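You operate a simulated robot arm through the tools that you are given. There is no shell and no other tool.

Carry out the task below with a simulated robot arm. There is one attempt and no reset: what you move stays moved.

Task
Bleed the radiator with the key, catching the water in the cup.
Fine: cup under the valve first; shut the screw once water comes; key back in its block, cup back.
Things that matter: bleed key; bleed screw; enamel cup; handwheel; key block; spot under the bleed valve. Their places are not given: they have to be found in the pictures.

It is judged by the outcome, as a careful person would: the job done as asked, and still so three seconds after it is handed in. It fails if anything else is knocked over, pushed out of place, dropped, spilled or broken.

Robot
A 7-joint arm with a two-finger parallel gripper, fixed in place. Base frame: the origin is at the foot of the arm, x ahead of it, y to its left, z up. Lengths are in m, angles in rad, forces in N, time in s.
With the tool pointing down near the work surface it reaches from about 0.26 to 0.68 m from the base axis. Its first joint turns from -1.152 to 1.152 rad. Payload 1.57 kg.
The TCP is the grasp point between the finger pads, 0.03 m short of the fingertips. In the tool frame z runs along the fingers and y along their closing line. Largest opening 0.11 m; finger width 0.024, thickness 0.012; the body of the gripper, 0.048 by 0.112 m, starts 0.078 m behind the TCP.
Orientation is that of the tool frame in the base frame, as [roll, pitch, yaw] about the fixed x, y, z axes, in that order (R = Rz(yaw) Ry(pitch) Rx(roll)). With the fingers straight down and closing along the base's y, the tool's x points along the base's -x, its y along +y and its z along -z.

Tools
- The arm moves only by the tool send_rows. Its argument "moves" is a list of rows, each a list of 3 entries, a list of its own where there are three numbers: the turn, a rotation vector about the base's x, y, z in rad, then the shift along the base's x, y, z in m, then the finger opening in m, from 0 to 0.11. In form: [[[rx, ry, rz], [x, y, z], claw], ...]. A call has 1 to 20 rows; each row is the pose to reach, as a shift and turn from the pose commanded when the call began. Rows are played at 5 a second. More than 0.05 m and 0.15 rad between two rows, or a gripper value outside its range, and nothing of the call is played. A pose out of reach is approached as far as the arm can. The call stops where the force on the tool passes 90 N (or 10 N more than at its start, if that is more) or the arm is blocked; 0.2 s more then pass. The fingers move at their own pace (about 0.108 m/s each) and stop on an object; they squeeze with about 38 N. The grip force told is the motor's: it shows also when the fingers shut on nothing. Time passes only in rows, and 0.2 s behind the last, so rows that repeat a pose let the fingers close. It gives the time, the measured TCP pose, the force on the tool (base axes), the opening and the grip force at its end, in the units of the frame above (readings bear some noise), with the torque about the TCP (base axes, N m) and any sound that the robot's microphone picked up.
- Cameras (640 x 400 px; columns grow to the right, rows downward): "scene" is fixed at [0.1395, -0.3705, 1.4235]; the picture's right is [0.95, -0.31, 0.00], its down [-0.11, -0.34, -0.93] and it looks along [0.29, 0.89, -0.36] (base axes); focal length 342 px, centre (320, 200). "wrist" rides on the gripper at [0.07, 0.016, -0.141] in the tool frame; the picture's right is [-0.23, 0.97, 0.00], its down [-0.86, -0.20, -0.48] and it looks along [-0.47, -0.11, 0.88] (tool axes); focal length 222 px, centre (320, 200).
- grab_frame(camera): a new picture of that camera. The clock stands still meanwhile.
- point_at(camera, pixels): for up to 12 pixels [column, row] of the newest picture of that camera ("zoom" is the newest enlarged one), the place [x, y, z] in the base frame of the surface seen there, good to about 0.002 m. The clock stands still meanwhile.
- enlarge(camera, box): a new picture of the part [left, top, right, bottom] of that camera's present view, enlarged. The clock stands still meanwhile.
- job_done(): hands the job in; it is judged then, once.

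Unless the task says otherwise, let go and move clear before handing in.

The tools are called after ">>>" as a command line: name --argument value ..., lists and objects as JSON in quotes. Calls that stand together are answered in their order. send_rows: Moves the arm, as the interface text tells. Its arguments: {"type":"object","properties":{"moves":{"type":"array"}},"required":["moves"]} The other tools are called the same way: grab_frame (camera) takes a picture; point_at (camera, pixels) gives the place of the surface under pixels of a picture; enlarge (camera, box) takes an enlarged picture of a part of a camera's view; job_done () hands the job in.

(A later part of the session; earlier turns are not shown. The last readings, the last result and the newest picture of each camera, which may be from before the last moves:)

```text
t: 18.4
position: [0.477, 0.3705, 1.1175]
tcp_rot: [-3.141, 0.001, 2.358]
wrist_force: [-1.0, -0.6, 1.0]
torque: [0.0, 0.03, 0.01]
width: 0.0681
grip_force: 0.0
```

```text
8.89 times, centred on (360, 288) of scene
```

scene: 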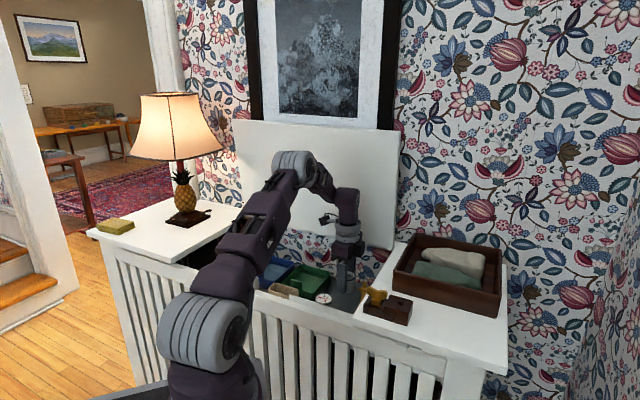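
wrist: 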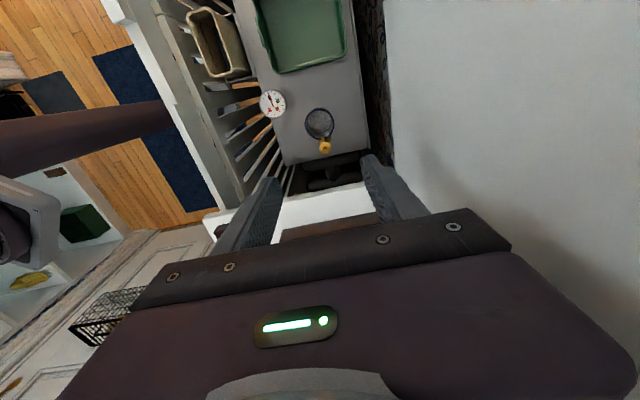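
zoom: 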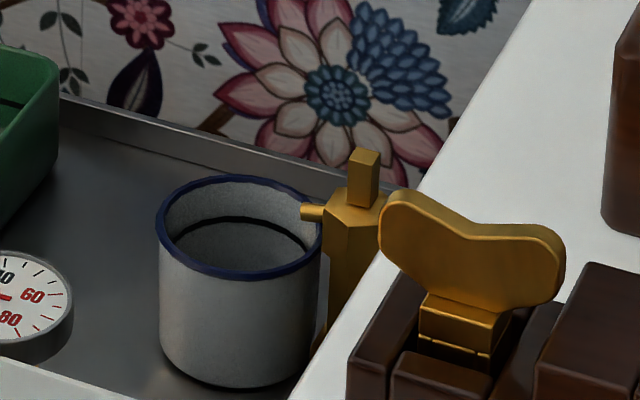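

The cup stands on the tray with the spout inside its rim. I'll zoom in from above to check the overhang and the spindle location.

>>> enlarge --camera "wrist" --box '[300, 104, 348, 160]'

>>> enlarge --camera "wrist" --box '[310, 134, 342, 156]'

>>> point_at --camera "zoom" --pixels '[[320, 200], [335, 230], [340, 260], [320, 150], [300, 150], [360, 150], [320, 100], [290, 270], [380, 270], [330, 290]]'

```text
7.14 times, centred on (324, 132) of wrist
```

zoom: 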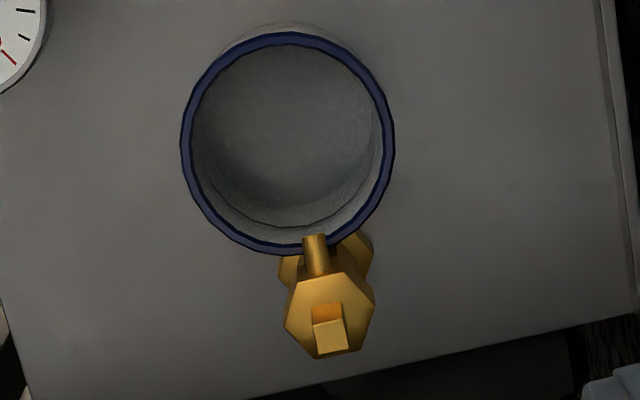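

```text
16.00 times, centred on (326, 145) of wrist
```

zoom: 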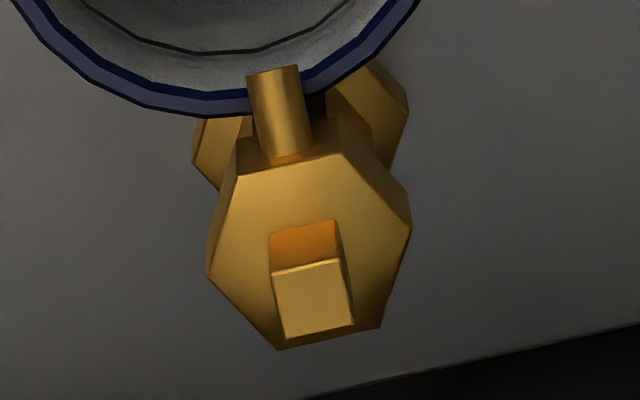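

```text
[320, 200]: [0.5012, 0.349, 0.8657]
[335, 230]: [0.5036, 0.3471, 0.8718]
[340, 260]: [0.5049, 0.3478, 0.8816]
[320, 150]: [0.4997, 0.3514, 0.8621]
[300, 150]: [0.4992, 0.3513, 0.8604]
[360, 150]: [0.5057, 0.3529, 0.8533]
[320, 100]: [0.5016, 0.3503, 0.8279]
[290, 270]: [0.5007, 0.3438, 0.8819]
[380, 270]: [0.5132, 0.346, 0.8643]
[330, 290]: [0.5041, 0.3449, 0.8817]
```

The spout clearly ends inside the rim, and the spindle is centred near (0.5033, 0.3425) and aligned with the tool. I'll move above the key now.

>>> send_rows --moves '[[[0, 0, 0], [-0.005, -0.04, 0.0], 0.06], [[0, 0, 0], [-0.013, -0.08, 0.0], 0.06], [[0, 0, 0], [-0.02, -0.12, 0.0], 0.06], [[0, 0, 0], [-0.028, -0.16, 0.0], 0.06], [[0, 0, 0], [-0.034, -0.195, 0.0], 0.06], [[0, 0, 0], [-0.0375, -0.213, 0.0], 0.06], [[0, 0, 0], [-0.0375, -0.213, 0.0], 0.06]]'

>>> grab_frame --camera "wrist"

>>> grab_frame --camera "scene"

>>> enlarge --camera "wrist" --box '[282, 100, 362, 160]'

```text
t: 20.0
position: [0.4395, 0.1557, 1.1173]
tcp_rot: [3.141, 0.001, 2.358]
wrist_force: [0.7, -0.3, -0.2]
torque: [0.02, -0.01, 0.0]
width: 0.0602
grip_force: 0.1
```

```text
taken
```

wrist: 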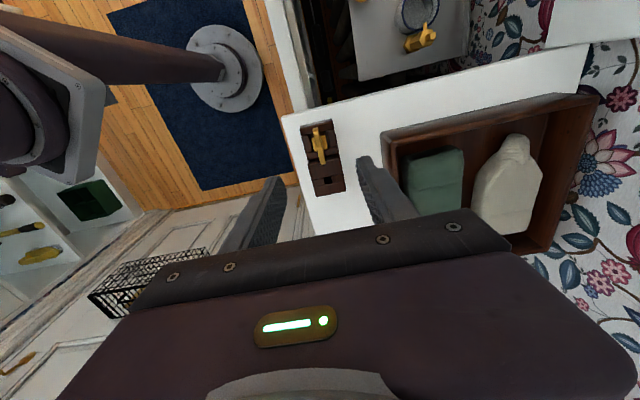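

```text
taken
```

scene: 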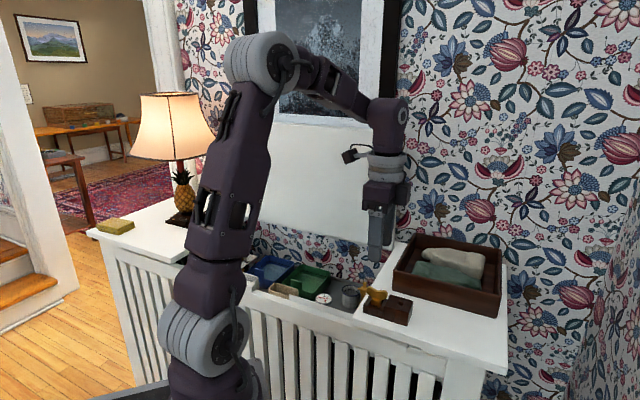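

```text
6.67 times, centred on (322, 130) of wrist
```

zoom: 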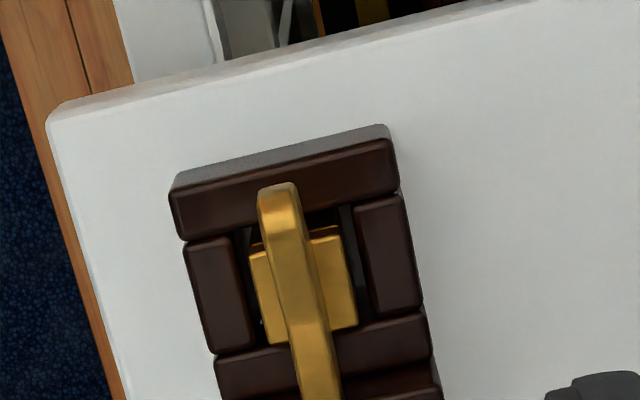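

The key's wing and collar are visible at (319,143) in the wrist view. I'll zoom and measure the wing's ends and faces exactly.

>>> enlarge --camera "wrist" --box '[292, 120, 352, 170]'

>>> point_at --camera "zoom" --pixels '[[278, 110], [300, 180], [318, 240], [338, 330], [280, 180], [320, 180], [255, 190], [355, 180], [265, 230], [365, 215], [200, 200], [420, 330]]'

```text
8.00 times, centred on (322, 145) of wrist
```

zoom: 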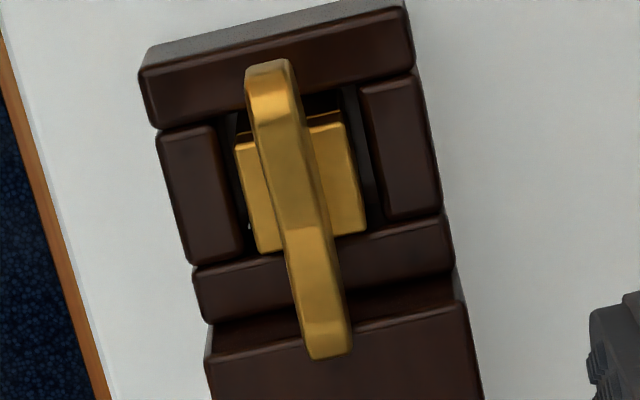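

```text
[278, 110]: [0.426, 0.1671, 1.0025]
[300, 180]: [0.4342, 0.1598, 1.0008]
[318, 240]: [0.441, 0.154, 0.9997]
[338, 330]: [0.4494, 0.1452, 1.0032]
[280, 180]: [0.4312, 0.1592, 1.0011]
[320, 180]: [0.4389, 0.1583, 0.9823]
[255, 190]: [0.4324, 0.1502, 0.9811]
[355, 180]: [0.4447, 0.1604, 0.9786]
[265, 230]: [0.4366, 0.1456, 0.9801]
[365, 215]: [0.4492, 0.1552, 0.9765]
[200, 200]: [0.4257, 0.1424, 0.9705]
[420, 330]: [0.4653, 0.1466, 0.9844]
```

The wing's mid-plane is at B≈0.4202 and the key axis is near (0.4384, 0.1556). The collar top is at z≈0.981. I'll descend so the fingertips stop just above the collar.

>>> send_rows --moves '[[[0, 0, 0], [-0.001, 0.0, -0.03], 0.045], [[0, 0, 0], [-0.001, 0.0, -0.06], 0.045], [[0, 0, 0], [-0.001, 0.0, -0.085], 0.045], [[0, 0, 0], [-0.001, 0.0, -0.1], 0.045], [[0, 0, 0], [-0.001, 0.0, -0.1033], 0.045], [[0, 0, 0], [-0.001, 0.0, -0.1033], 0.045]]'

>>> grab_frame --camera "wrist"

>>> enlarge --camera "scene" --box '[355, 260, 425, 325]'

```text
t: 21.4
position: [0.4385, 0.1573, 1.0136]
tcp_rot: [3.141, 0.001, 2.358]
wrist_force: [0.4, -0.3, 0.1]
torque: [0.02, 0.0, 0.02]
width: 0.0448
grip_force: 0.0
```

```text
taken
```

wrist: 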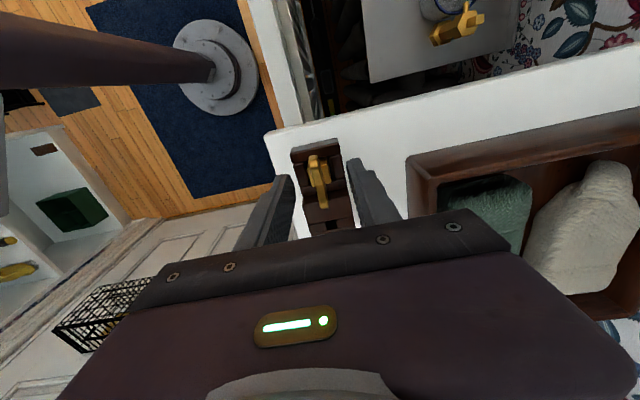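

```text
6.15 times, centred on (390, 292) of scene
```

zoom: 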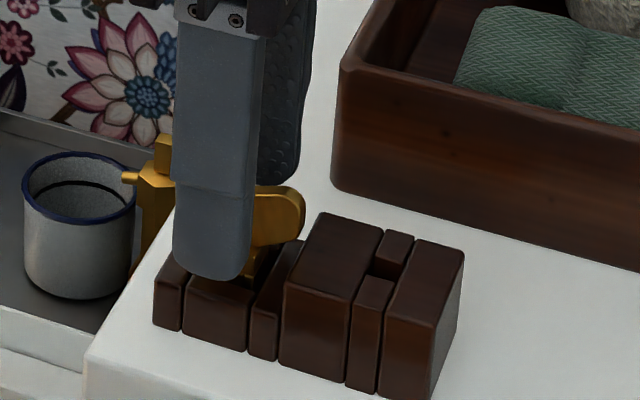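

The fingers straddle the wing (zoom (250,215)) without touching the block. I'll close on the key.

>>> send_rows --moves '[[[0, 0, 0], [-0.0004, -0.0004, 0], 0.03], [[0, 0, 0], [-0.0004, -0.0004, 0], 0.015], [[0, 0, 0], [-0.0004, -0.0004, 0], 0.004], [[0, 0, 0], [-0.0004, -0.0004, 0], 0.004], [[0, 0, 0], [-0.0004, -0.0004, 0], 0.004]]'

>>> enlarge --camera "scene" --box '[355, 260, 425, 325]'

```text
t: 22.6
position: [0.4385, 0.1563, 1.0139]
tcp_rot: [3.14, -0.001, 2.356]
wrist_force: [-0.5, 0.9, 0.2]
torque: [0.03, 0.02, 0.01]
width: 0.0059
grip_force: 25.4
```

```text
6.15 times, centred on (390, 292) of scene
```

zoom: 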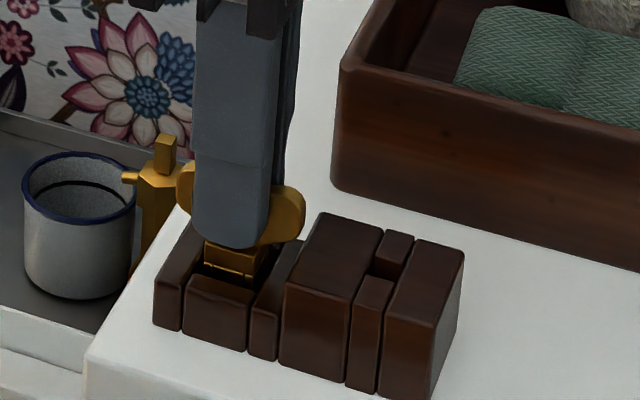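

The fingers hold the wing at 0.0059 m wide. I'll squeeze fully, then lift the key straight up in small steps and look at its shape.

>>> send_rows --moves '[[[0, 0, 0], [0, 0, 0], 0.0], [[0, 0, 0], [0, 0, 0], 0.0], [[0, 0, 0], [0, 0, 0.01], 0.0], [[0, 0, 0], [0, 0, 0.025], 0.0], [[0, 0, 0], [0, 0, 0.045], 0.0], [[0, 0, 0], [0, 0, 0.07], 0.0], [[0, 0, 0], [0, 0, 0.1], 0.0], [[0, 0, 0], [0, 0, 0.1], 0.0]]'

>>> grab_frame --camera "scene"

>>> enlarge --camera "scene" --box '[355, 230, 425, 295]'

```text
t: 24.4
position: [0.4389, 0.1557, 1.1116]
tcp_rot: [3.141, 0.0, 2.358]
wrist_force: [-0.1, -0.5, -0.4]
torque: [0.01, -0.01, -0.03]
width: 0.006
grip_force: 26.1
```

```text
taken
```

scene: 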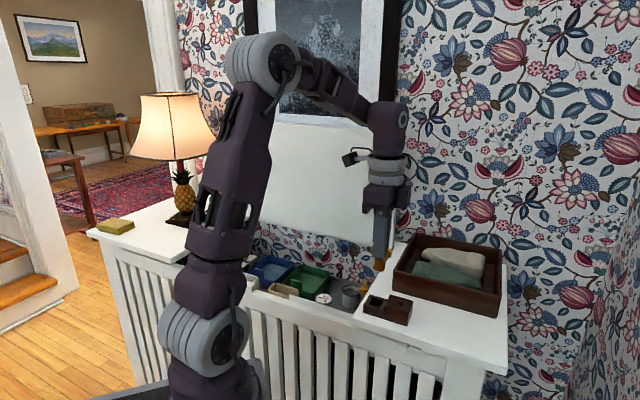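

```text
6.15 times, centred on (390, 262) of scene
```

zoom: 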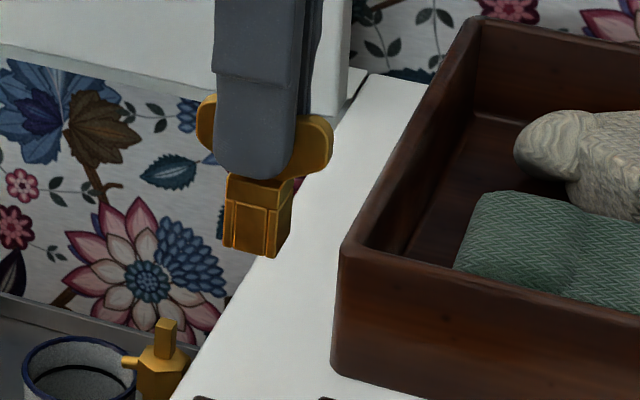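

The key is lifted cleanly: wing, collar and a square socket ending at zoom (250,252). I'll measure its lower end.

>>> enlarge --camera "scene" --box '[372, 240, 402, 275]'

>>> point_at --camera "zoom" --pixels '[[230, 180], [225, 340], [310, 355], [335, 320], [330, 240], [270, 250], [230, 220], [270, 340], [325, 350], [220, 335]]'

```text
11.43 times, centred on (387, 258) of scene
```

zoom: 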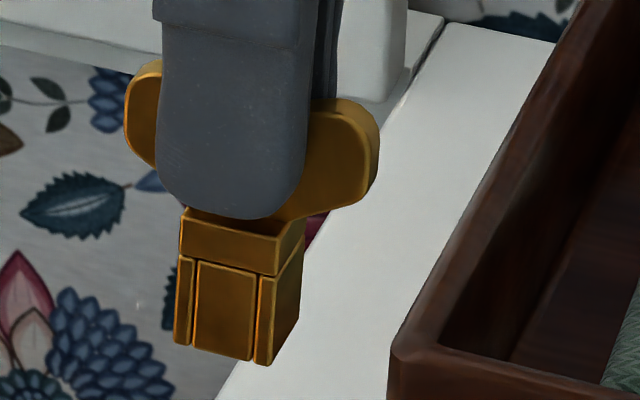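

```text
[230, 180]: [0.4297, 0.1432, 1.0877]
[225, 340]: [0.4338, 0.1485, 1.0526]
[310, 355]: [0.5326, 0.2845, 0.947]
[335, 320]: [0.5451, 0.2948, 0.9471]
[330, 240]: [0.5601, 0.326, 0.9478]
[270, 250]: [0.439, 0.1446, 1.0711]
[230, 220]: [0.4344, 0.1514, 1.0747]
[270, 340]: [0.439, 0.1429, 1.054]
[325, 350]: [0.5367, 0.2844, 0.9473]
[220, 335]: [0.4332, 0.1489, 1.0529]
```

The key bottom is about 0.062 m below the TCP, with a socket about 0.018 deep. I'll measure the socket's edges to find the key axis relative to the TCP.

>>> point_at --camera "zoom" --pixels '[[177, 320], [182, 320], [255, 340], [262, 340], [295, 310], [301, 290], [186, 225], [272, 245], [300, 235], [280, 320], [130, 100], [375, 150]]'

>>> enlarge --camera "wrist" --box '[270, 130, 370, 230]'

```text
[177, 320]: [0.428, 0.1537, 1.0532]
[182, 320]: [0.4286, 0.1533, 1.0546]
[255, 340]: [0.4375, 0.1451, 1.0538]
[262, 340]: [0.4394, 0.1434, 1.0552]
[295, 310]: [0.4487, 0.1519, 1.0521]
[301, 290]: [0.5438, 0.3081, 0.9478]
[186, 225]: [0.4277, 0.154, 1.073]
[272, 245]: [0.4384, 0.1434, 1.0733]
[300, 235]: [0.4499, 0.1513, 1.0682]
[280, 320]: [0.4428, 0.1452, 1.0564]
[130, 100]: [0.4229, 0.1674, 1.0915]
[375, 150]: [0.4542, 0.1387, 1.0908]
```

```text
4.00 times, centred on (320, 180) of wrist
```

zoom: 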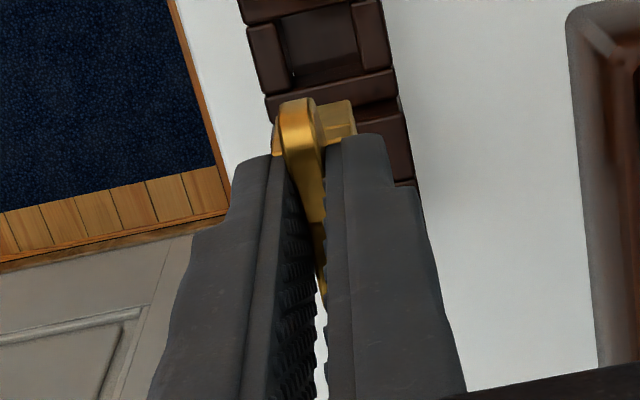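

The key's axis is within about 1 mm of the TCP axis. I'll carry it to above the spindle and stop short, so I can compare key and spindle in one picture.

>>> send_rows --moves '[[[0, 0, 0], [0.012, 0.037, 0.0], 0.0], [[0, 0, 0], [0.025, 0.075, 0.0], 0.0], [[0, 0, 0], [0.038, 0.112, 0.0], 0.0], [[0, 0, 0], [0.051, 0.15, 0.0], 0.0], [[0, 0, 0], [0.064, 0.187, 0.0], 0.0], [[0, 0, 0], [0.064, 0.187, -0.03], 0.0], [[0, 0, 0], [0.064, 0.187, -0.07], 0.0], [[0, 0, 0], [0.064, 0.187, -0.11], 0.0], [[0, 0, 0], [0.064, 0.187, -0.145], 0.0], [[0, 0, 0], [0.064, 0.187, -0.145], 0.0], [[0, 0, 0], [0.064, 0.187, -0.145], 0.0]]'

>>> enlarge --camera "scene" --box '[350, 255, 390, 305]'

>>> grab_frame --camera "wrist"

```text
t: 26.8
position: [0.5028, 0.3439, 0.9679]
tcp_rot: [-3.141, 0.001, 2.359]
wrist_force: [0.3, 0.5, 0.0]
torque: [-0.02, 0.03, -0.02]
width: 0.0059
grip_force: 26.1
```

```text
8.00 times, centred on (370, 280) of scene
```

zoom: 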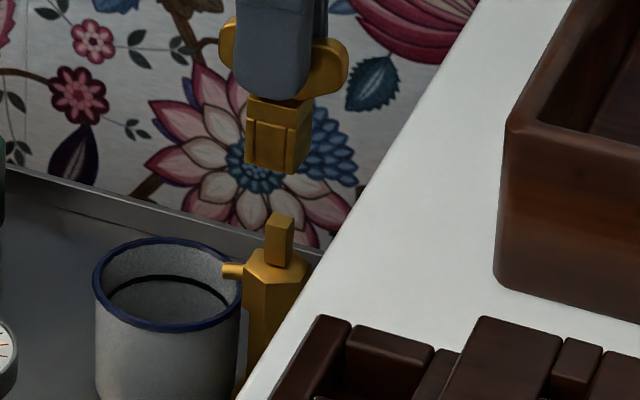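

```text
taken
```

wrist: 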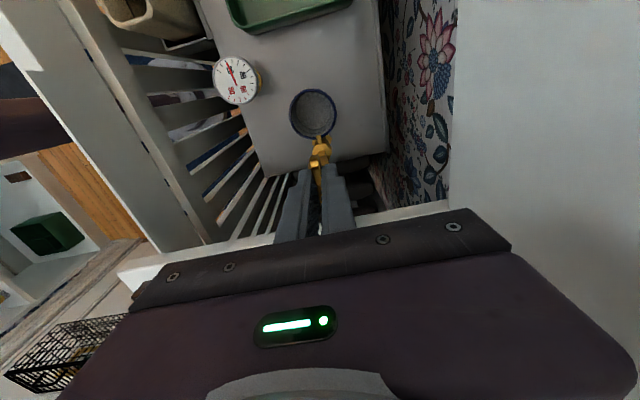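

Key and spindle are both in view: the socket at zoom (278,135) and the spindle at (279,240). I'll enlarge more and measure corresponding edges of both.

>>> enlarge --camera "scene" --box '[360, 265, 384, 290]'

```text
16.00 times, centred on (372, 278) of scene
```

zoom: 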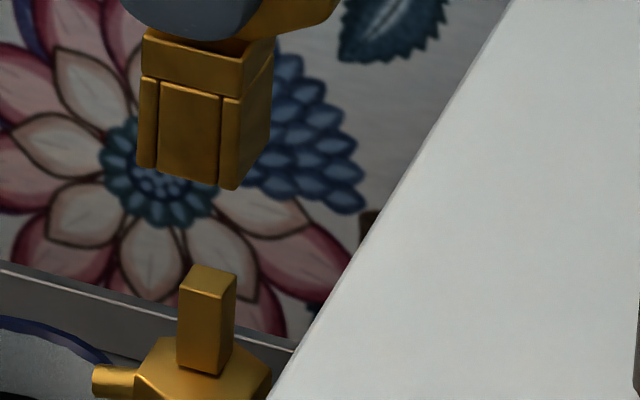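

I'll get 3D points on matching faces of the socket bottom and the spindle.

>>> point_at --camera "zoom" --pixels '[[147, 150], [190, 165], [230, 175], [250, 155], [262, 140], [143, 130], [200, 300], [185, 300], [216, 310], [228, 300], [208, 281], [230, 330]]'

>>> enlarge --camera "wrist" --box '[290, 120, 350, 190]'

```text
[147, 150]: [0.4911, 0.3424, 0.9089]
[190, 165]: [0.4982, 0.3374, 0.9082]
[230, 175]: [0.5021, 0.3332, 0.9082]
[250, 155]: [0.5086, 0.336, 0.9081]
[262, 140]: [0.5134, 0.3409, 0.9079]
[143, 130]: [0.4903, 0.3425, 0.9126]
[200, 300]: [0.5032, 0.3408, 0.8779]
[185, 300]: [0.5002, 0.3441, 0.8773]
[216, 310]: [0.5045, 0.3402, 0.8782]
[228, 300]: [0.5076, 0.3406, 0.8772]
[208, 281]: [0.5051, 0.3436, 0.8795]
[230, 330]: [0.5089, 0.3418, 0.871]
```

```text
5.71 times, centred on (320, 155) of wrist
```

zoom: 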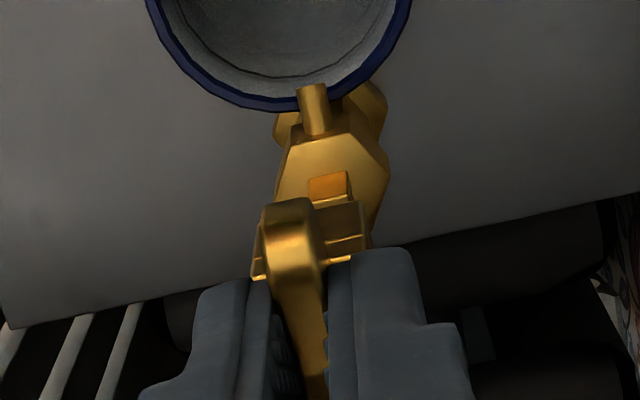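

Comparing the faces, the spindle centre is about 1 mm further in both +R and +B than the socket, which is a shift of roughly +0.0014 in x. I'll apply it and lower to about 3 mm above the spindle, then check again.

>>> send_rows --moves '[[[0, 0, 0], [0.0014, 0, 0], 0.0], [[0, 0, 0], [0.0014, 0, -0.01], 0.0], [[0, 0, 0], [0.0014, 0, -0.019], 0.0], [[0, 0, 0], [0.0014, 0, -0.019], 0.0], [[0, 0, 0], [0.0014, 0, -0.019], 0.0]]'

>>> enlarge --camera "scene" --box '[360, 270, 384, 295]'

>>> enlarge --camera "wrist" --box '[295, 135, 345, 185]'

```text
t: 28.0
position: [0.5022, 0.3436, 0.9492]
tcp_rot: [-3.142, 0.0, 2.358]
wrist_force: [0.6, -0.2, -0.7]
torque: [0.02, 0.01, 0.0]
width: 0.0059
grip_force: 25.6
```

```text
16.00 times, centred on (372, 282) of scene
```

zoom: 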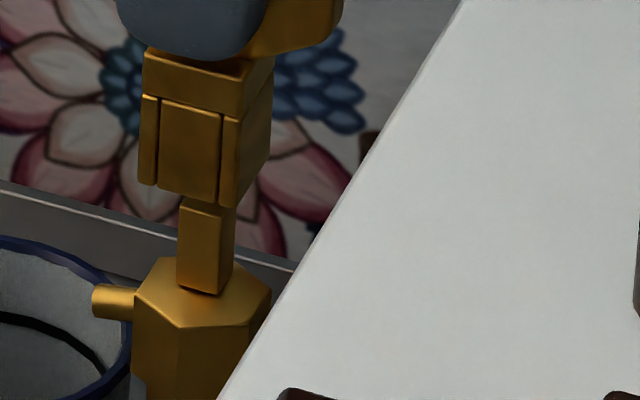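

```text
8.00 times, centred on (320, 160) of wrist
```

zoom: 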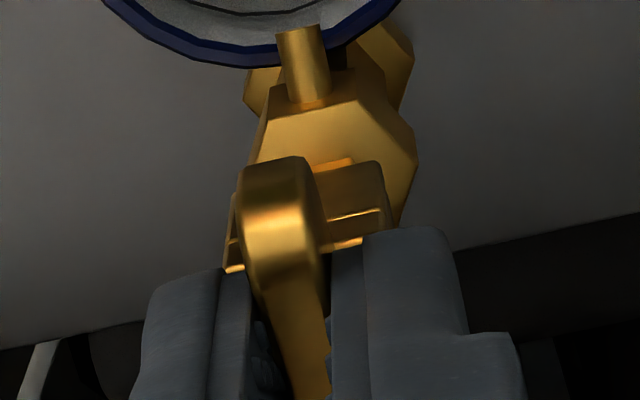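

The socket is a few mm above the spindle and slightly left of it in the scene zoom. I'll measure points again on the socket bottom and spindle faces from this view.

>>> enlarge --camera "scene" --box '[360, 270, 384, 294]'

>>> point_at --camera "zoom" --pixels '[[147, 180], [190, 192], [230, 200], [245, 180], [262, 160], [190, 230], [205, 240], [215, 260], [226, 260], [230, 250], [185, 260], [200, 270]]'

```text
16.00 times, centred on (372, 282) of scene
```

zoom: 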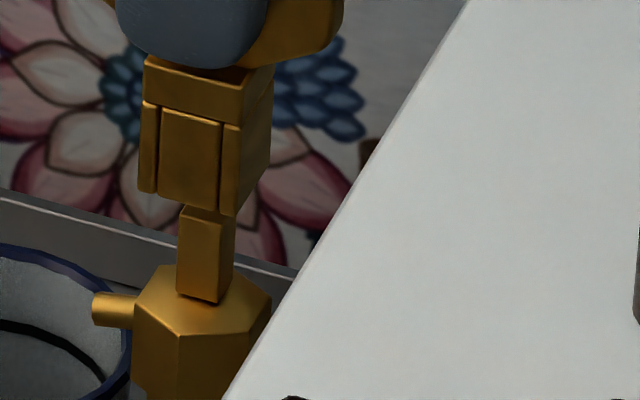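

```text
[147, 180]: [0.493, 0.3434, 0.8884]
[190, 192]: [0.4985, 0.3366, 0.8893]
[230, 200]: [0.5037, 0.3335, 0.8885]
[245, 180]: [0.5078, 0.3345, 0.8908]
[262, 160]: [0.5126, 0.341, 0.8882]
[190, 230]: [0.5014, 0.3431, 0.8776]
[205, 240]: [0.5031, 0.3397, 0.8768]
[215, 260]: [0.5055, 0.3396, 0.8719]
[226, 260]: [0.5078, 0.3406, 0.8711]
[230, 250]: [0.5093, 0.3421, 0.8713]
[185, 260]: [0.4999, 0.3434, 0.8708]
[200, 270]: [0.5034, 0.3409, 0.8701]
```

All the measurements agree within about 1 mm: the socket needs roughly another 0.8 mm in +R and 0.3 mm in +B. I'll shift and lower slowly in 1 mm steps onto the spindle, watching the force.

>>> send_rows --moves '[[[0, 0, 0], [0.0008, -0.0004, 0], 0.0], [[0, 0, 0], [0.0008, -0.0004, -0.002], 0.0], [[0, 0, 0], [0.0008, -0.0004, -0.004], 0.0], [[0, 0, 0], [0.0008, -0.0004, -0.005], 0.0], [[0, 0, 0], [0.0008, -0.0004, -0.006], 0.0], [[0, 0, 0], [0.0008, -0.0004, -0.007], 0.0], [[0, 0, 0], [0.0008, -0.0004, -0.007], 0.0]]'

>>> enlarge --camera "scene" --box '[360, 270, 384, 294]'

```text
t: 29.6
position: [0.5038, 0.3428, 0.9425]
tcp_rot: [3.141, -0.001, 2.358]
wrist_force: [0.1, -0.2, 3.0]
torque: [0.0, 0.0, 0.01]
width: 0.006
grip_force: 25.8
```

```text
16.00 times, centred on (372, 282) of scene
```

zoom: 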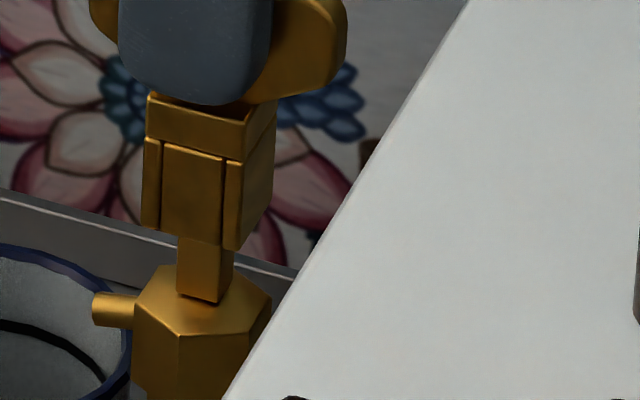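

There's a light 3 N of vertical force, and the socket bottom appears right at the spindle's top. I'll push another 2 mm in small steps to see whether it slides on or jams.

>>> send_rows --moves '[[[0, 0, 0], [0, 0, -0.001], 0.0], [[0, 0, 0], [0, 0, -0.001], 0.0], [[0, 0, 0], [0, 0, -0.002], 0.0], [[0, 0, 0], [0, 0, -0.002], 0.0]]'

```text
t: 30.6
position: [0.5031, 0.343, 0.9386]
tcp_rot: [-3.141, -0.003, 2.357]
wrist_force: [2.1, 1.3, -1.0]
torque: [0.1, -0.08, -0.02]
width: 0.0059
grip_force: 25.2
```

The vertical force vanished and a small sideways push of (2.1, 1.3) N appeared, so the socket seems to be sliding over the spindle. I'll ease slightly along that push and keep going down.

>>> send_rows --moves '[[[0, 0, 0], [0.0004, 0.0003, 0], 0.0], [[0, 0, 0], [0.0004, 0.0003, -0.002], 0.0], [[0, 0, 0], [0.0004, 0.0003, -0.004], 0.0], [[0, 0, 0], [0.0004, 0.0003, -0.004], 0.0]]'

>>> enlarge --camera "scene" --box '[360, 270, 384, 294]'

```text
t: 31.6
position: [0.5044, 0.3429, 0.9369]
tcp_rot: [-3.142, 0.0, 2.358]
wrist_force: [-1.4, -0.5, -0.4]
torque: [0.03, 0.0, -0.05]
width: 0.0059
grip_force: 26.0
```

```text
16.00 times, centred on (372, 282) of scene
```

zoom: 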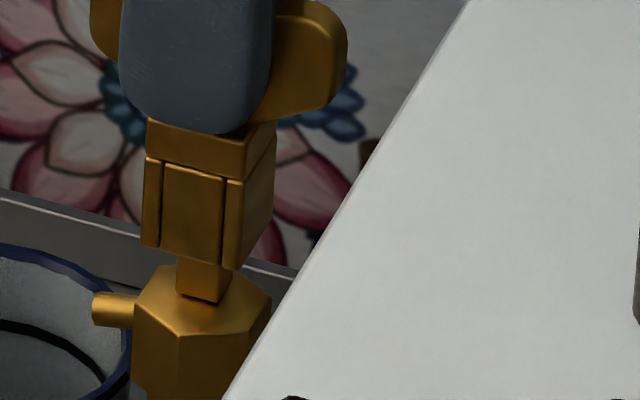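

The socket is now sliding down over the spindle with almost no force. I'll continue down in stages until it seats.

>>> send_rows --moves '[[[0, 0, 0], [0, 0, -0.002], 0.0], [[0, 0, 0], [0, 0, -0.004], 0.0], [[0, 0, 0], [0, 0, -0.006], 0.0], [[0, 0, 0], [0, 0, -0.006], 0.0]]'

>>> enlarge --camera "scene" --box '[360, 270, 384, 294]'

```text
t: 32.6
position: [0.5045, 0.3423, 0.93]
tcp_rot: [3.141, 0.002, 2.359]
wrist_force: [-0.2, 0.1, -0.5]
torque: [0.02, 0.0, 0.03]
width: 0.0061
grip_force: 26.1
```

```text
16.00 times, centred on (372, 282) of scene
```

zoom: 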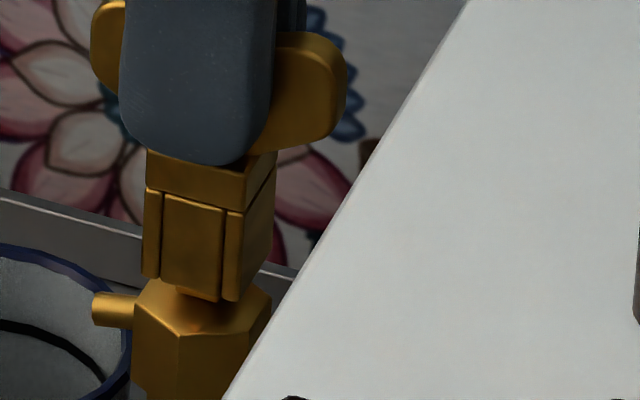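

Only a few mm remain between socket and valve body. I'll lower until light contact.

>>> send_rows --moves '[[[0, 0, 0], [0, 0, -0.001], 0.0], [[0, 0, 0], [0, 0, -0.002], 0.0], [[0, 0, 0], [0, 0, -0.003], 0.0], [[0, 0, 0], [0, 0, -0.003], 0.0]]'

>>> enlarge --camera "scene" --box '[345, 265, 395, 305]'

```text
t: 33.6
position: [0.5046, 0.3423, 0.9278]
tcp_rot: [3.141, 0.0, 2.358]
wrist_force: [-0.1, 0.4, 0.4]
torque: [0.02, 0.01, 0.01]
width: 0.0059
grip_force: 25.6
```

```text
10.00 times, centred on (370, 285) of scene
```

zoom: 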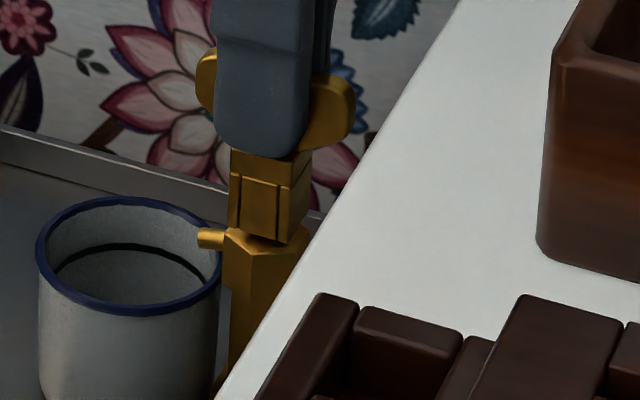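

The key is engaged for almost the full spindle length. I'll turn anticlockwise seen from above (+z) by 0.3 rad and check torque and sound.

>>> send_rows --moves '[[[0, 0, 0.1], [0, 0, 0], 0.0], [[0, 0, 0.2], [0, 0, 0], 0.0], [[0, 0, 0.3], [0, 0, 0], 0.0], [[0, 0, 0.3], [0, 0, 0], 0.0]]'

>>> enlarge --camera "scene" --box '[345, 265, 395, 305]'

```text
t: 34.6
position: [0.5049, 0.343, 0.9279]
tcp_rot: [3.141, 0.0, 2.657]
wrist_force: [0.1, 1.0, 0.0]
torque: [0.1, -0.02, -0.02]
width: 0.006
grip_force: 25.9
```

```text
10.00 times, centred on (370, 285) of scene
```

zoom: 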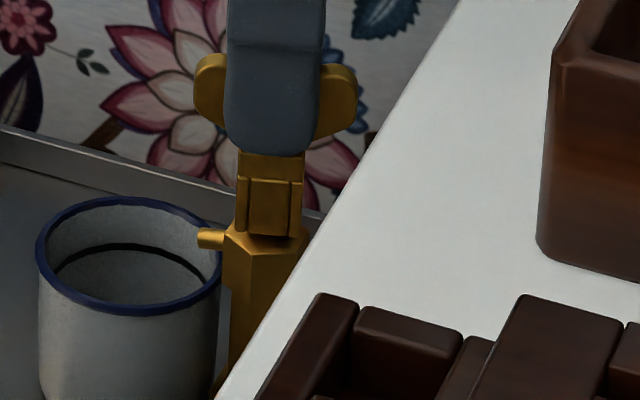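

The key and tool turned together with little torque and no sound yet. I'll turn further.

>>> send_rows --moves '[[[0, 0, 0.1], [0, 0, 0], 0.0], [[0, 0, 0.2], [0, 0, 0], 0.0], [[0, 0, 0.3], [0, 0, 0], 0.0], [[0, 0, 0.3], [0, 0, 0], 0.0]]'

>>> enlarge --camera "scene" --box '[345, 265, 395, 305]'

```text
t: 35.6
position: [0.5048, 0.3434, 0.9279]
tcp_rot: [3.14, 0.001, 2.958]
wrist_force: [1.1, 0.8, 1.1]
torque: [0.03, 0.0, 0.01]
width: 0.0059
grip_force: 25.9
```

```text
10.00 times, centred on (370, 285) of scene
```

zoom: 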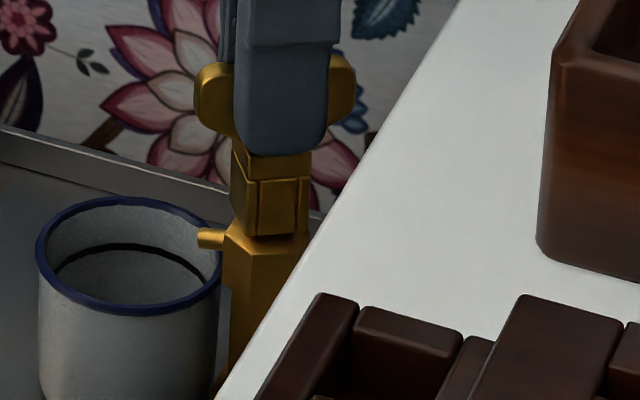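

No sound yet and the torque stays near zero. I'll keep opening in steps of 0.3 rad.

>>> send_rows --moves '[[[0, 0, 0.1], [0, 0, 0], 0.0], [[0, 0, 0.2], [0, 0, 0], 0.0], [[0, 0, 0.3], [0, 0, 0], 0.0], [[0, 0, 0.3], [0, 0, 0], 0.0], [[0, 0, 0.3], [0, 0, 0], 0.0]]'

>>> enlarge --camera "scene" --box '[345, 265, 395, 305]'

```text
t: 36.8
position: [0.5043, 0.3431, 0.9276]
tcp_rot: [-3.141, 0.0, -3.024]
wrist_force: [-1.7, 0.5, -0.5]
torque: [0.0, 0.07, 0.01]
width: 0.006
grip_force: 26.4
```

```text
10.00 times, centred on (370, 285) of scene
```

zoom: 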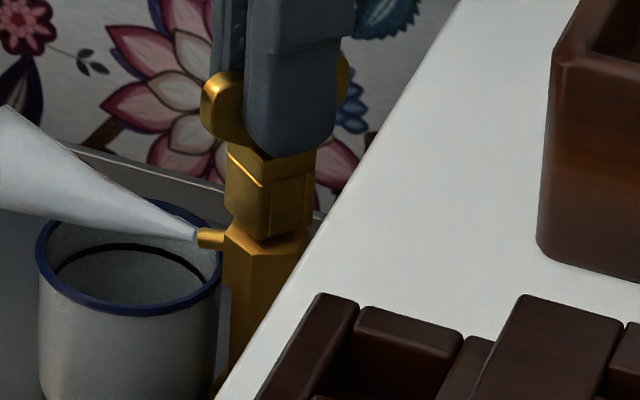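

A white plume now sprays from the spout at zoom (195,235), so air is escaping. I'll hold here and watch for water.

>>> send_rows --moves '[[[0, 0, 0], [0, 0, 0], 0.0], [[0, 0, 0], [0, 0, 0], 0.0]]'

>>> enlarge --camera "scene" --box '[330, 255, 410, 315]'

```text
t: 37.4
position: [0.5031, 0.3423, 0.9272]
tcp_rot: [3.141, 0.001, -3.026]
wrist_force: [-2.8, 0.2, -0.6]
torque: [0.0, 0.19, 0.0]
width: 0.0063
grip_force: 25.8
```

```text
6.67 times, centred on (370, 285) of scene
```

zoom: 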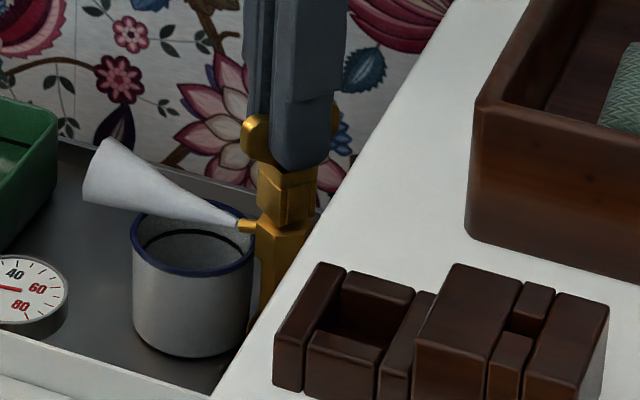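

It's still only air, shown by the plume. I'll keep waiting in short intervals.

>>> send_rows --moves '[[[0, 0, 0], [0, 0, 0], 0.0], [[0, 0, 0], [0, 0, 0], 0.0], [[0, 0, 0], [0, 0, 0], 0.0], [[0, 0, 0], [0, 0, 0], 0.0]]'

>>> enlarge --camera "scene" --box '[330, 255, 410, 315]'

```text
t: 38.4
position: [0.5048, 0.3441, 0.9273]
tcp_rot: [-3.141, -0.002, -3.025]
wrist_force: [-4.4, -0.2, -1.9]
torque: [0.03, 0.2, 0.01]
width: 0.0057
grip_force: 25.9
```

```text
6.67 times, centred on (370, 285) of scene
```

zoom: 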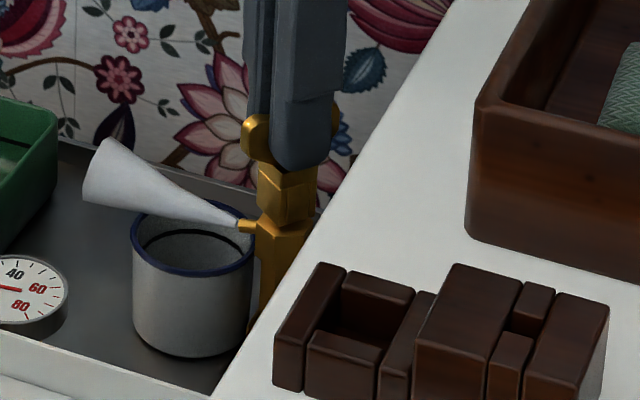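

Still air only; a slight sideways force of −4.4 N is building, so I'll ease the tool 0.6 mm to −x while waiting.

>>> send_rows --moves '[[[0, 0, 0], [-0.0006, 0, 0], 0.0], [[0, 0, 0], [-0.0006, 0, 0], 0.0], [[0, 0, 0], [-0.0006, 0, 0], 0.0], [[0, 0, 0], [-0.0006, 0, 0], 0.0]]'

>>> enlarge --camera "scene" --box '[330, 255, 410, 315]'

```text
t: 39.4
position: [0.5046, 0.3431, 0.9272]
tcp_rot: [-3.141, 0.001, -3.026]
wrist_force: [-2.9, -0.5, 2.4]
torque: [-0.03, 0.14, 0.0]
width: 0.0058
grip_force: 25.6
```

```text
6.67 times, centred on (370, 285) of scene
```

zoom: 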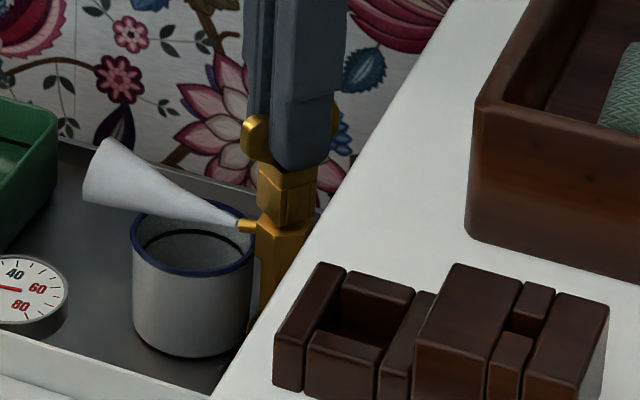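

Air still comes and there's no water yet. I'll keep holding and checking each second.

>>> send_rows --moves '[[[0, 0, 0], [0, 0, 0], 0.0], [[0, 0, 0], [0, 0, 0], 0.0], [[0, 0, 0], [0, 0, 0], 0.0], [[0, 0, 0], [0, 0, 0], 0.0], [[0, 0, 0], [0, 0, 0], 0.0]]'

>>> enlarge --camera "scene" --box '[330, 255, 410, 315]'

```text
t: 40.6
position: [0.5046, 0.343, 0.927]
tcp_rot: [3.141, 0.0, -3.025]
wrist_force: [-0.1, 0.3, 1.4]
torque: [0.03, 0.02, -0.02]
width: 0.0059
grip_force: 25.8
```

```text
6.67 times, centred on (370, 285) of scene
```

zoom: 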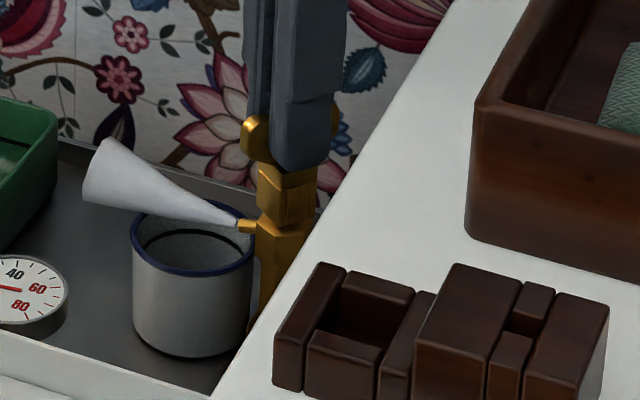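

The plume is steady. I'll look for the handwheel in the wide views while the clock stands still.

>>> grab_frame --camera "scene"

>>> grab_frame --camera "wrist"

>>> enlarge --camera "scene" --box '[160, 210, 280, 300]'

```text
taken
```

scene: 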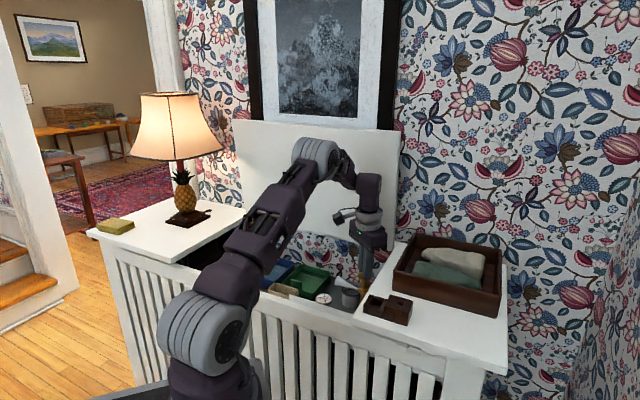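

```text
taken
```

wrist: 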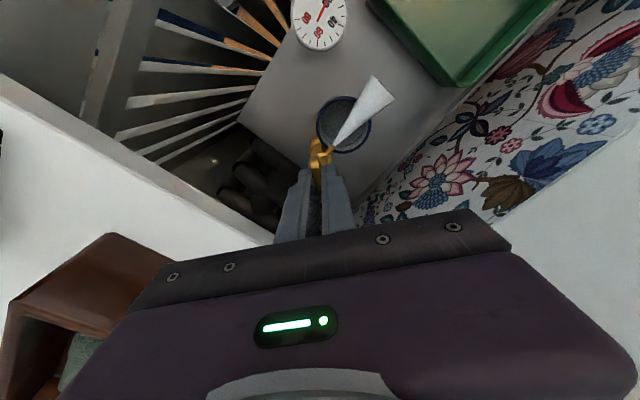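

```text
4.44 times, centred on (220, 255) of scene
```

zoom: 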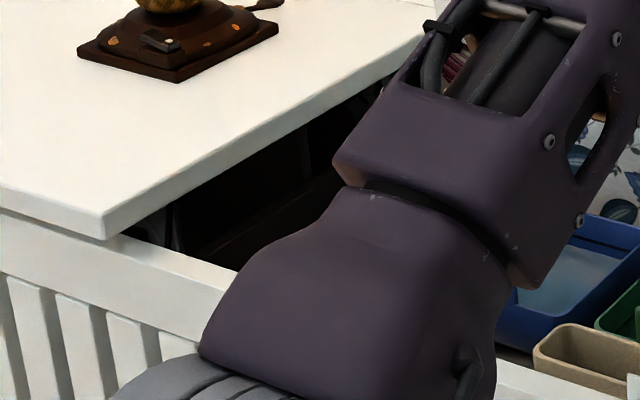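

The handwheel is hidden behind the arm from here. I'll keep the key still and keep polling for water.

>>> send_rows --moves '[[[0, 0, 0], [0, 0, 0], 0.0], [[0, 0, 0], [0, 0, 0], 0.0], [[0, 0, 0], [0, 0, 0], 0.0], [[0, 0, 0], [0, 0, 0], 0.0], [[0, 0, 0], [0, 0, 0], 0.0], [[0, 0, 0], [0, 0, 0], 0.0]]'

>>> enlarge --camera "scene" --box '[330, 255, 410, 315]'

```text
t: 42.0
position: [0.506, 0.3436, 0.926]
tcp_rot: [-3.141, 0.0, -3.028]
wrist_force: [1.2, -0.2, -0.2]
torque: [-0.02, -0.09, -0.05]
width: 0.0062
grip_force: 25.8
```

```text
6.67 times, centred on (370, 285) of scene
```

zoom: 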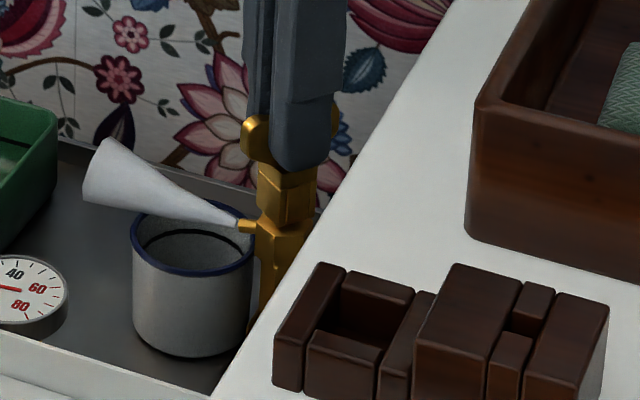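

Still just the plume. I'll wait further in one-second polls.

>>> send_rows --moves '[[[0, 0, 0], [0, 0, 0], 0.0], [[0, 0, 0], [0, 0, 0], 0.0], [[0, 0, 0], [0, 0, 0], 0.0], [[0, 0, 0], [0, 0, 0], 0.0], [[0, 0, 0], [0, 0, 0], 0.0], [[0, 0, 0], [0, 0, 0], 0.0]]'

>>> enlarge --camera "scene" --box '[330, 255, 410, 315]'

```text
t: 43.4
position: [0.5049, 0.3437, 0.9263]
tcp_rot: [3.141, 0.0, -3.027]
wrist_force: [1.1, 0.0, -0.4]
torque: [-0.03, -0.05, -0.03]
width: 0.0061
grip_force: 25.8
```

```text
6.67 times, centred on (370, 285) of scene
```

zoom: 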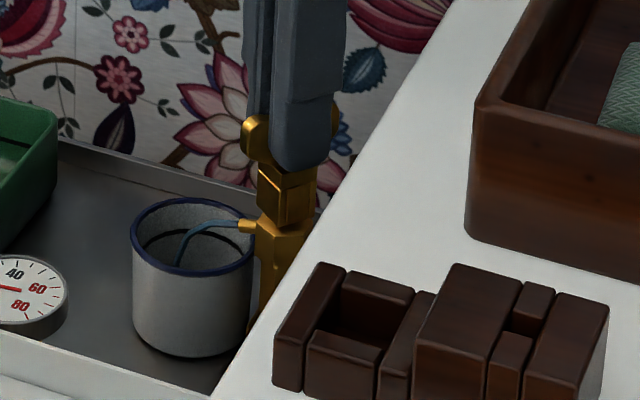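

Water is now running from the spout into the cup (zoom (190,235)). I'll shut the screw at once by turning back 0.9 rad.

>>> send_rows --moves '[[[0, 0, -0.15], [0, 0, 0], 0.0], [[0, 0, -0.3], [0, 0, 0], 0.0], [[0, 0, -0.45], [0, 0, 0], 0.0], [[0, 0, -0.6], [0, 0, 0], 0.0], [[0, 0, -0.75], [0, 0, 0], 0.0], [[0, 0, -0.9], [0, 0, 0], 0.0], [[0, 0, -0.9], [0, 0, 0], 0.0]]'

>>> enlarge --camera "scene" --box '[330, 255, 410, 315]'

```text
t: 45.0
position: [0.5062, 0.3442, 0.928]
tcp_rot: [3.141, 0.001, 2.355]
wrist_force: [1.5, 2.8, -0.1]
torque: [0.2, -0.11, 0.01]
width: 0.0059
grip_force: 26.4
```

```text
6.67 times, centred on (370, 285) of scene
```

zoom: 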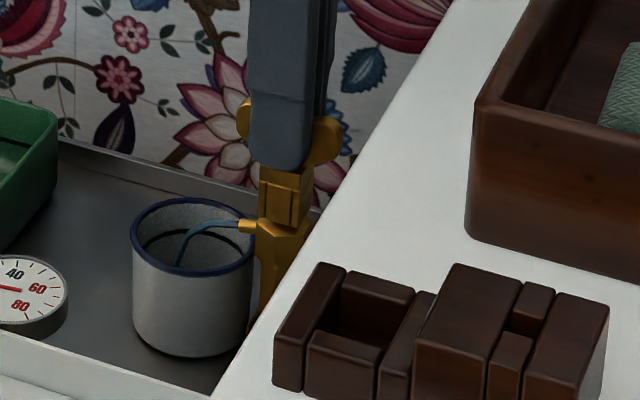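

Water still runs because the socket has free play. I'll turn on clockwise until it shuts and resists.

>>> send_rows --moves '[[[0, 0, -0.15], [0, 0, 0], 0.0], [[0, 0, -0.3], [0, 0, 0], 0.0], [[0, 0, -0.4], [0, 0, 0], 0.0]]'

>>> enlarge --camera "scene" --box '[330, 255, 410, 315]'

```text
t: 45.8
position: [0.5046, 0.3432, 0.9277]
tcp_rot: [3.139, -0.002, 1.955]
wrist_force: [7.1, 8.2, -0.6]
torque: [0.43, -0.27, 0.02]
width: 0.006
grip_force: 26.3
```

```text
6.67 times, centred on (370, 285) of scene
```

zoom: 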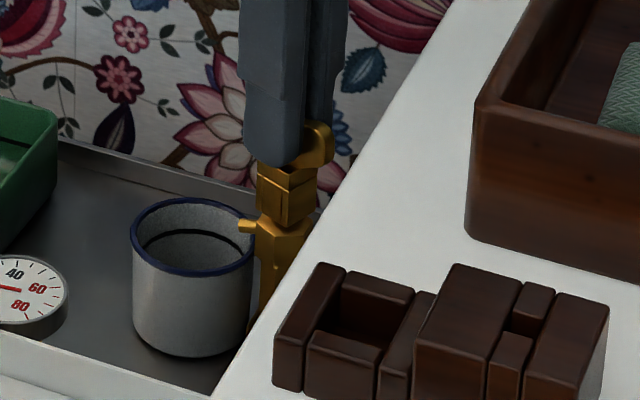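

The stream has stopped. There's a sideways force of (7, 8) N, so I'll ease in that direction and turn a little further clockwise to feel the stop.

>>> send_rows --moves '[[[0, 0, 0], [0.0006, 0.0007, 0], 0.0], [[0, 0, -0.1], [0.0006, 0.0007, 0], 0.0], [[0, 0, -0.15], [0.0006, 0.0007, 0], 0.0], [[0, 0, -0.15], [0.0006, 0.0007, 0], 0.0]]'

>>> enlarge --camera "scene" --box '[345, 265, 395, 305]'

```text
t: 46.8
position: [0.5041, 0.343, 0.9275]
tcp_rot: [3.141, -0.001, 1.804]
wrist_force: [3.7, 6.5, 2.8]
torque: [0.31, -0.21, 0.05]
width: 0.0064
grip_force: 26.1
```

```text
10.00 times, centred on (370, 285) of scene
```

zoom: 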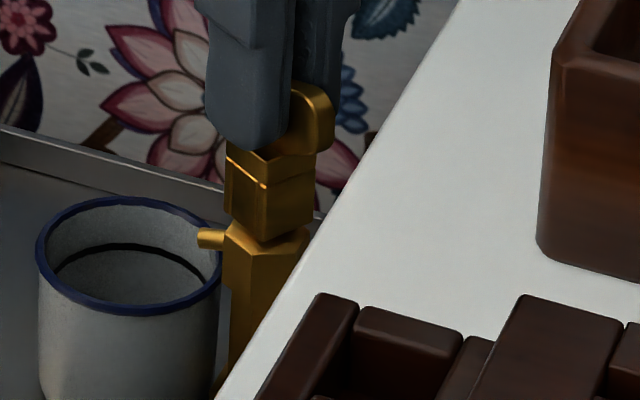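

It still turns freely, with torque about z only 0.05. I'll keep going clockwise in small steps until it firms up.

>>> send_rows --moves '[[[0, 0, -0.08], [0, 0, 0], 0.0], [[0, 0, -0.15], [0, 0, 0], 0.0], [[0, 0, -0.15], [0, 0, 0], 0.0]]'

>>> enlarge --camera "scene" --box '[345, 265, 395, 305]'

>>> enlarge --camera "wrist" --box '[290, 120, 350, 190]'

```text
t: 47.6
position: [0.5054, 0.3442, 0.9265]
tcp_rot: [3.141, -0.002, 1.657]
wrist_force: [8.1, 5.4, -4.5]
torque: [0.24, -0.39, 0.01]
width: 0.0058
grip_force: 25.6
```

```text
10.00 times, centred on (370, 285) of scene
```

zoom: 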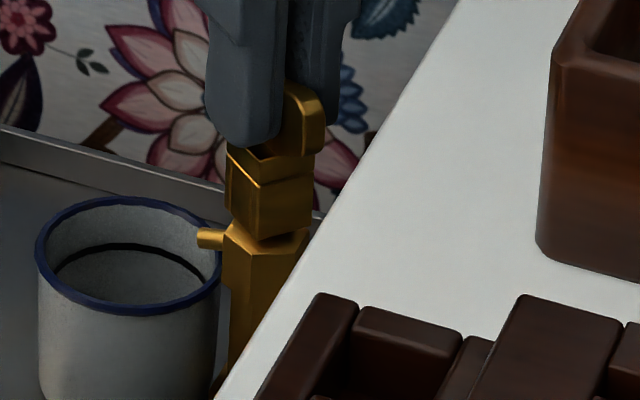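

```text
5.71 times, centred on (320, 155) of wrist
```

zoom: 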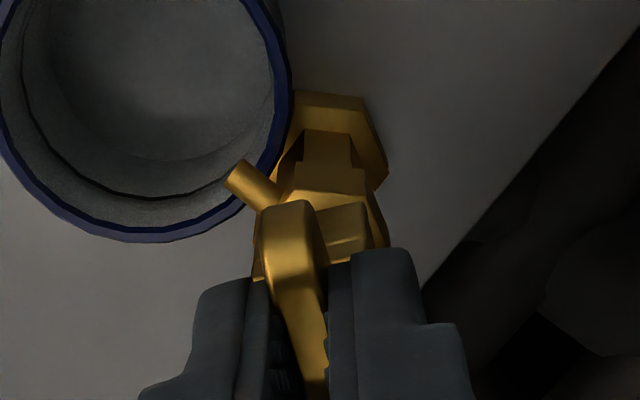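

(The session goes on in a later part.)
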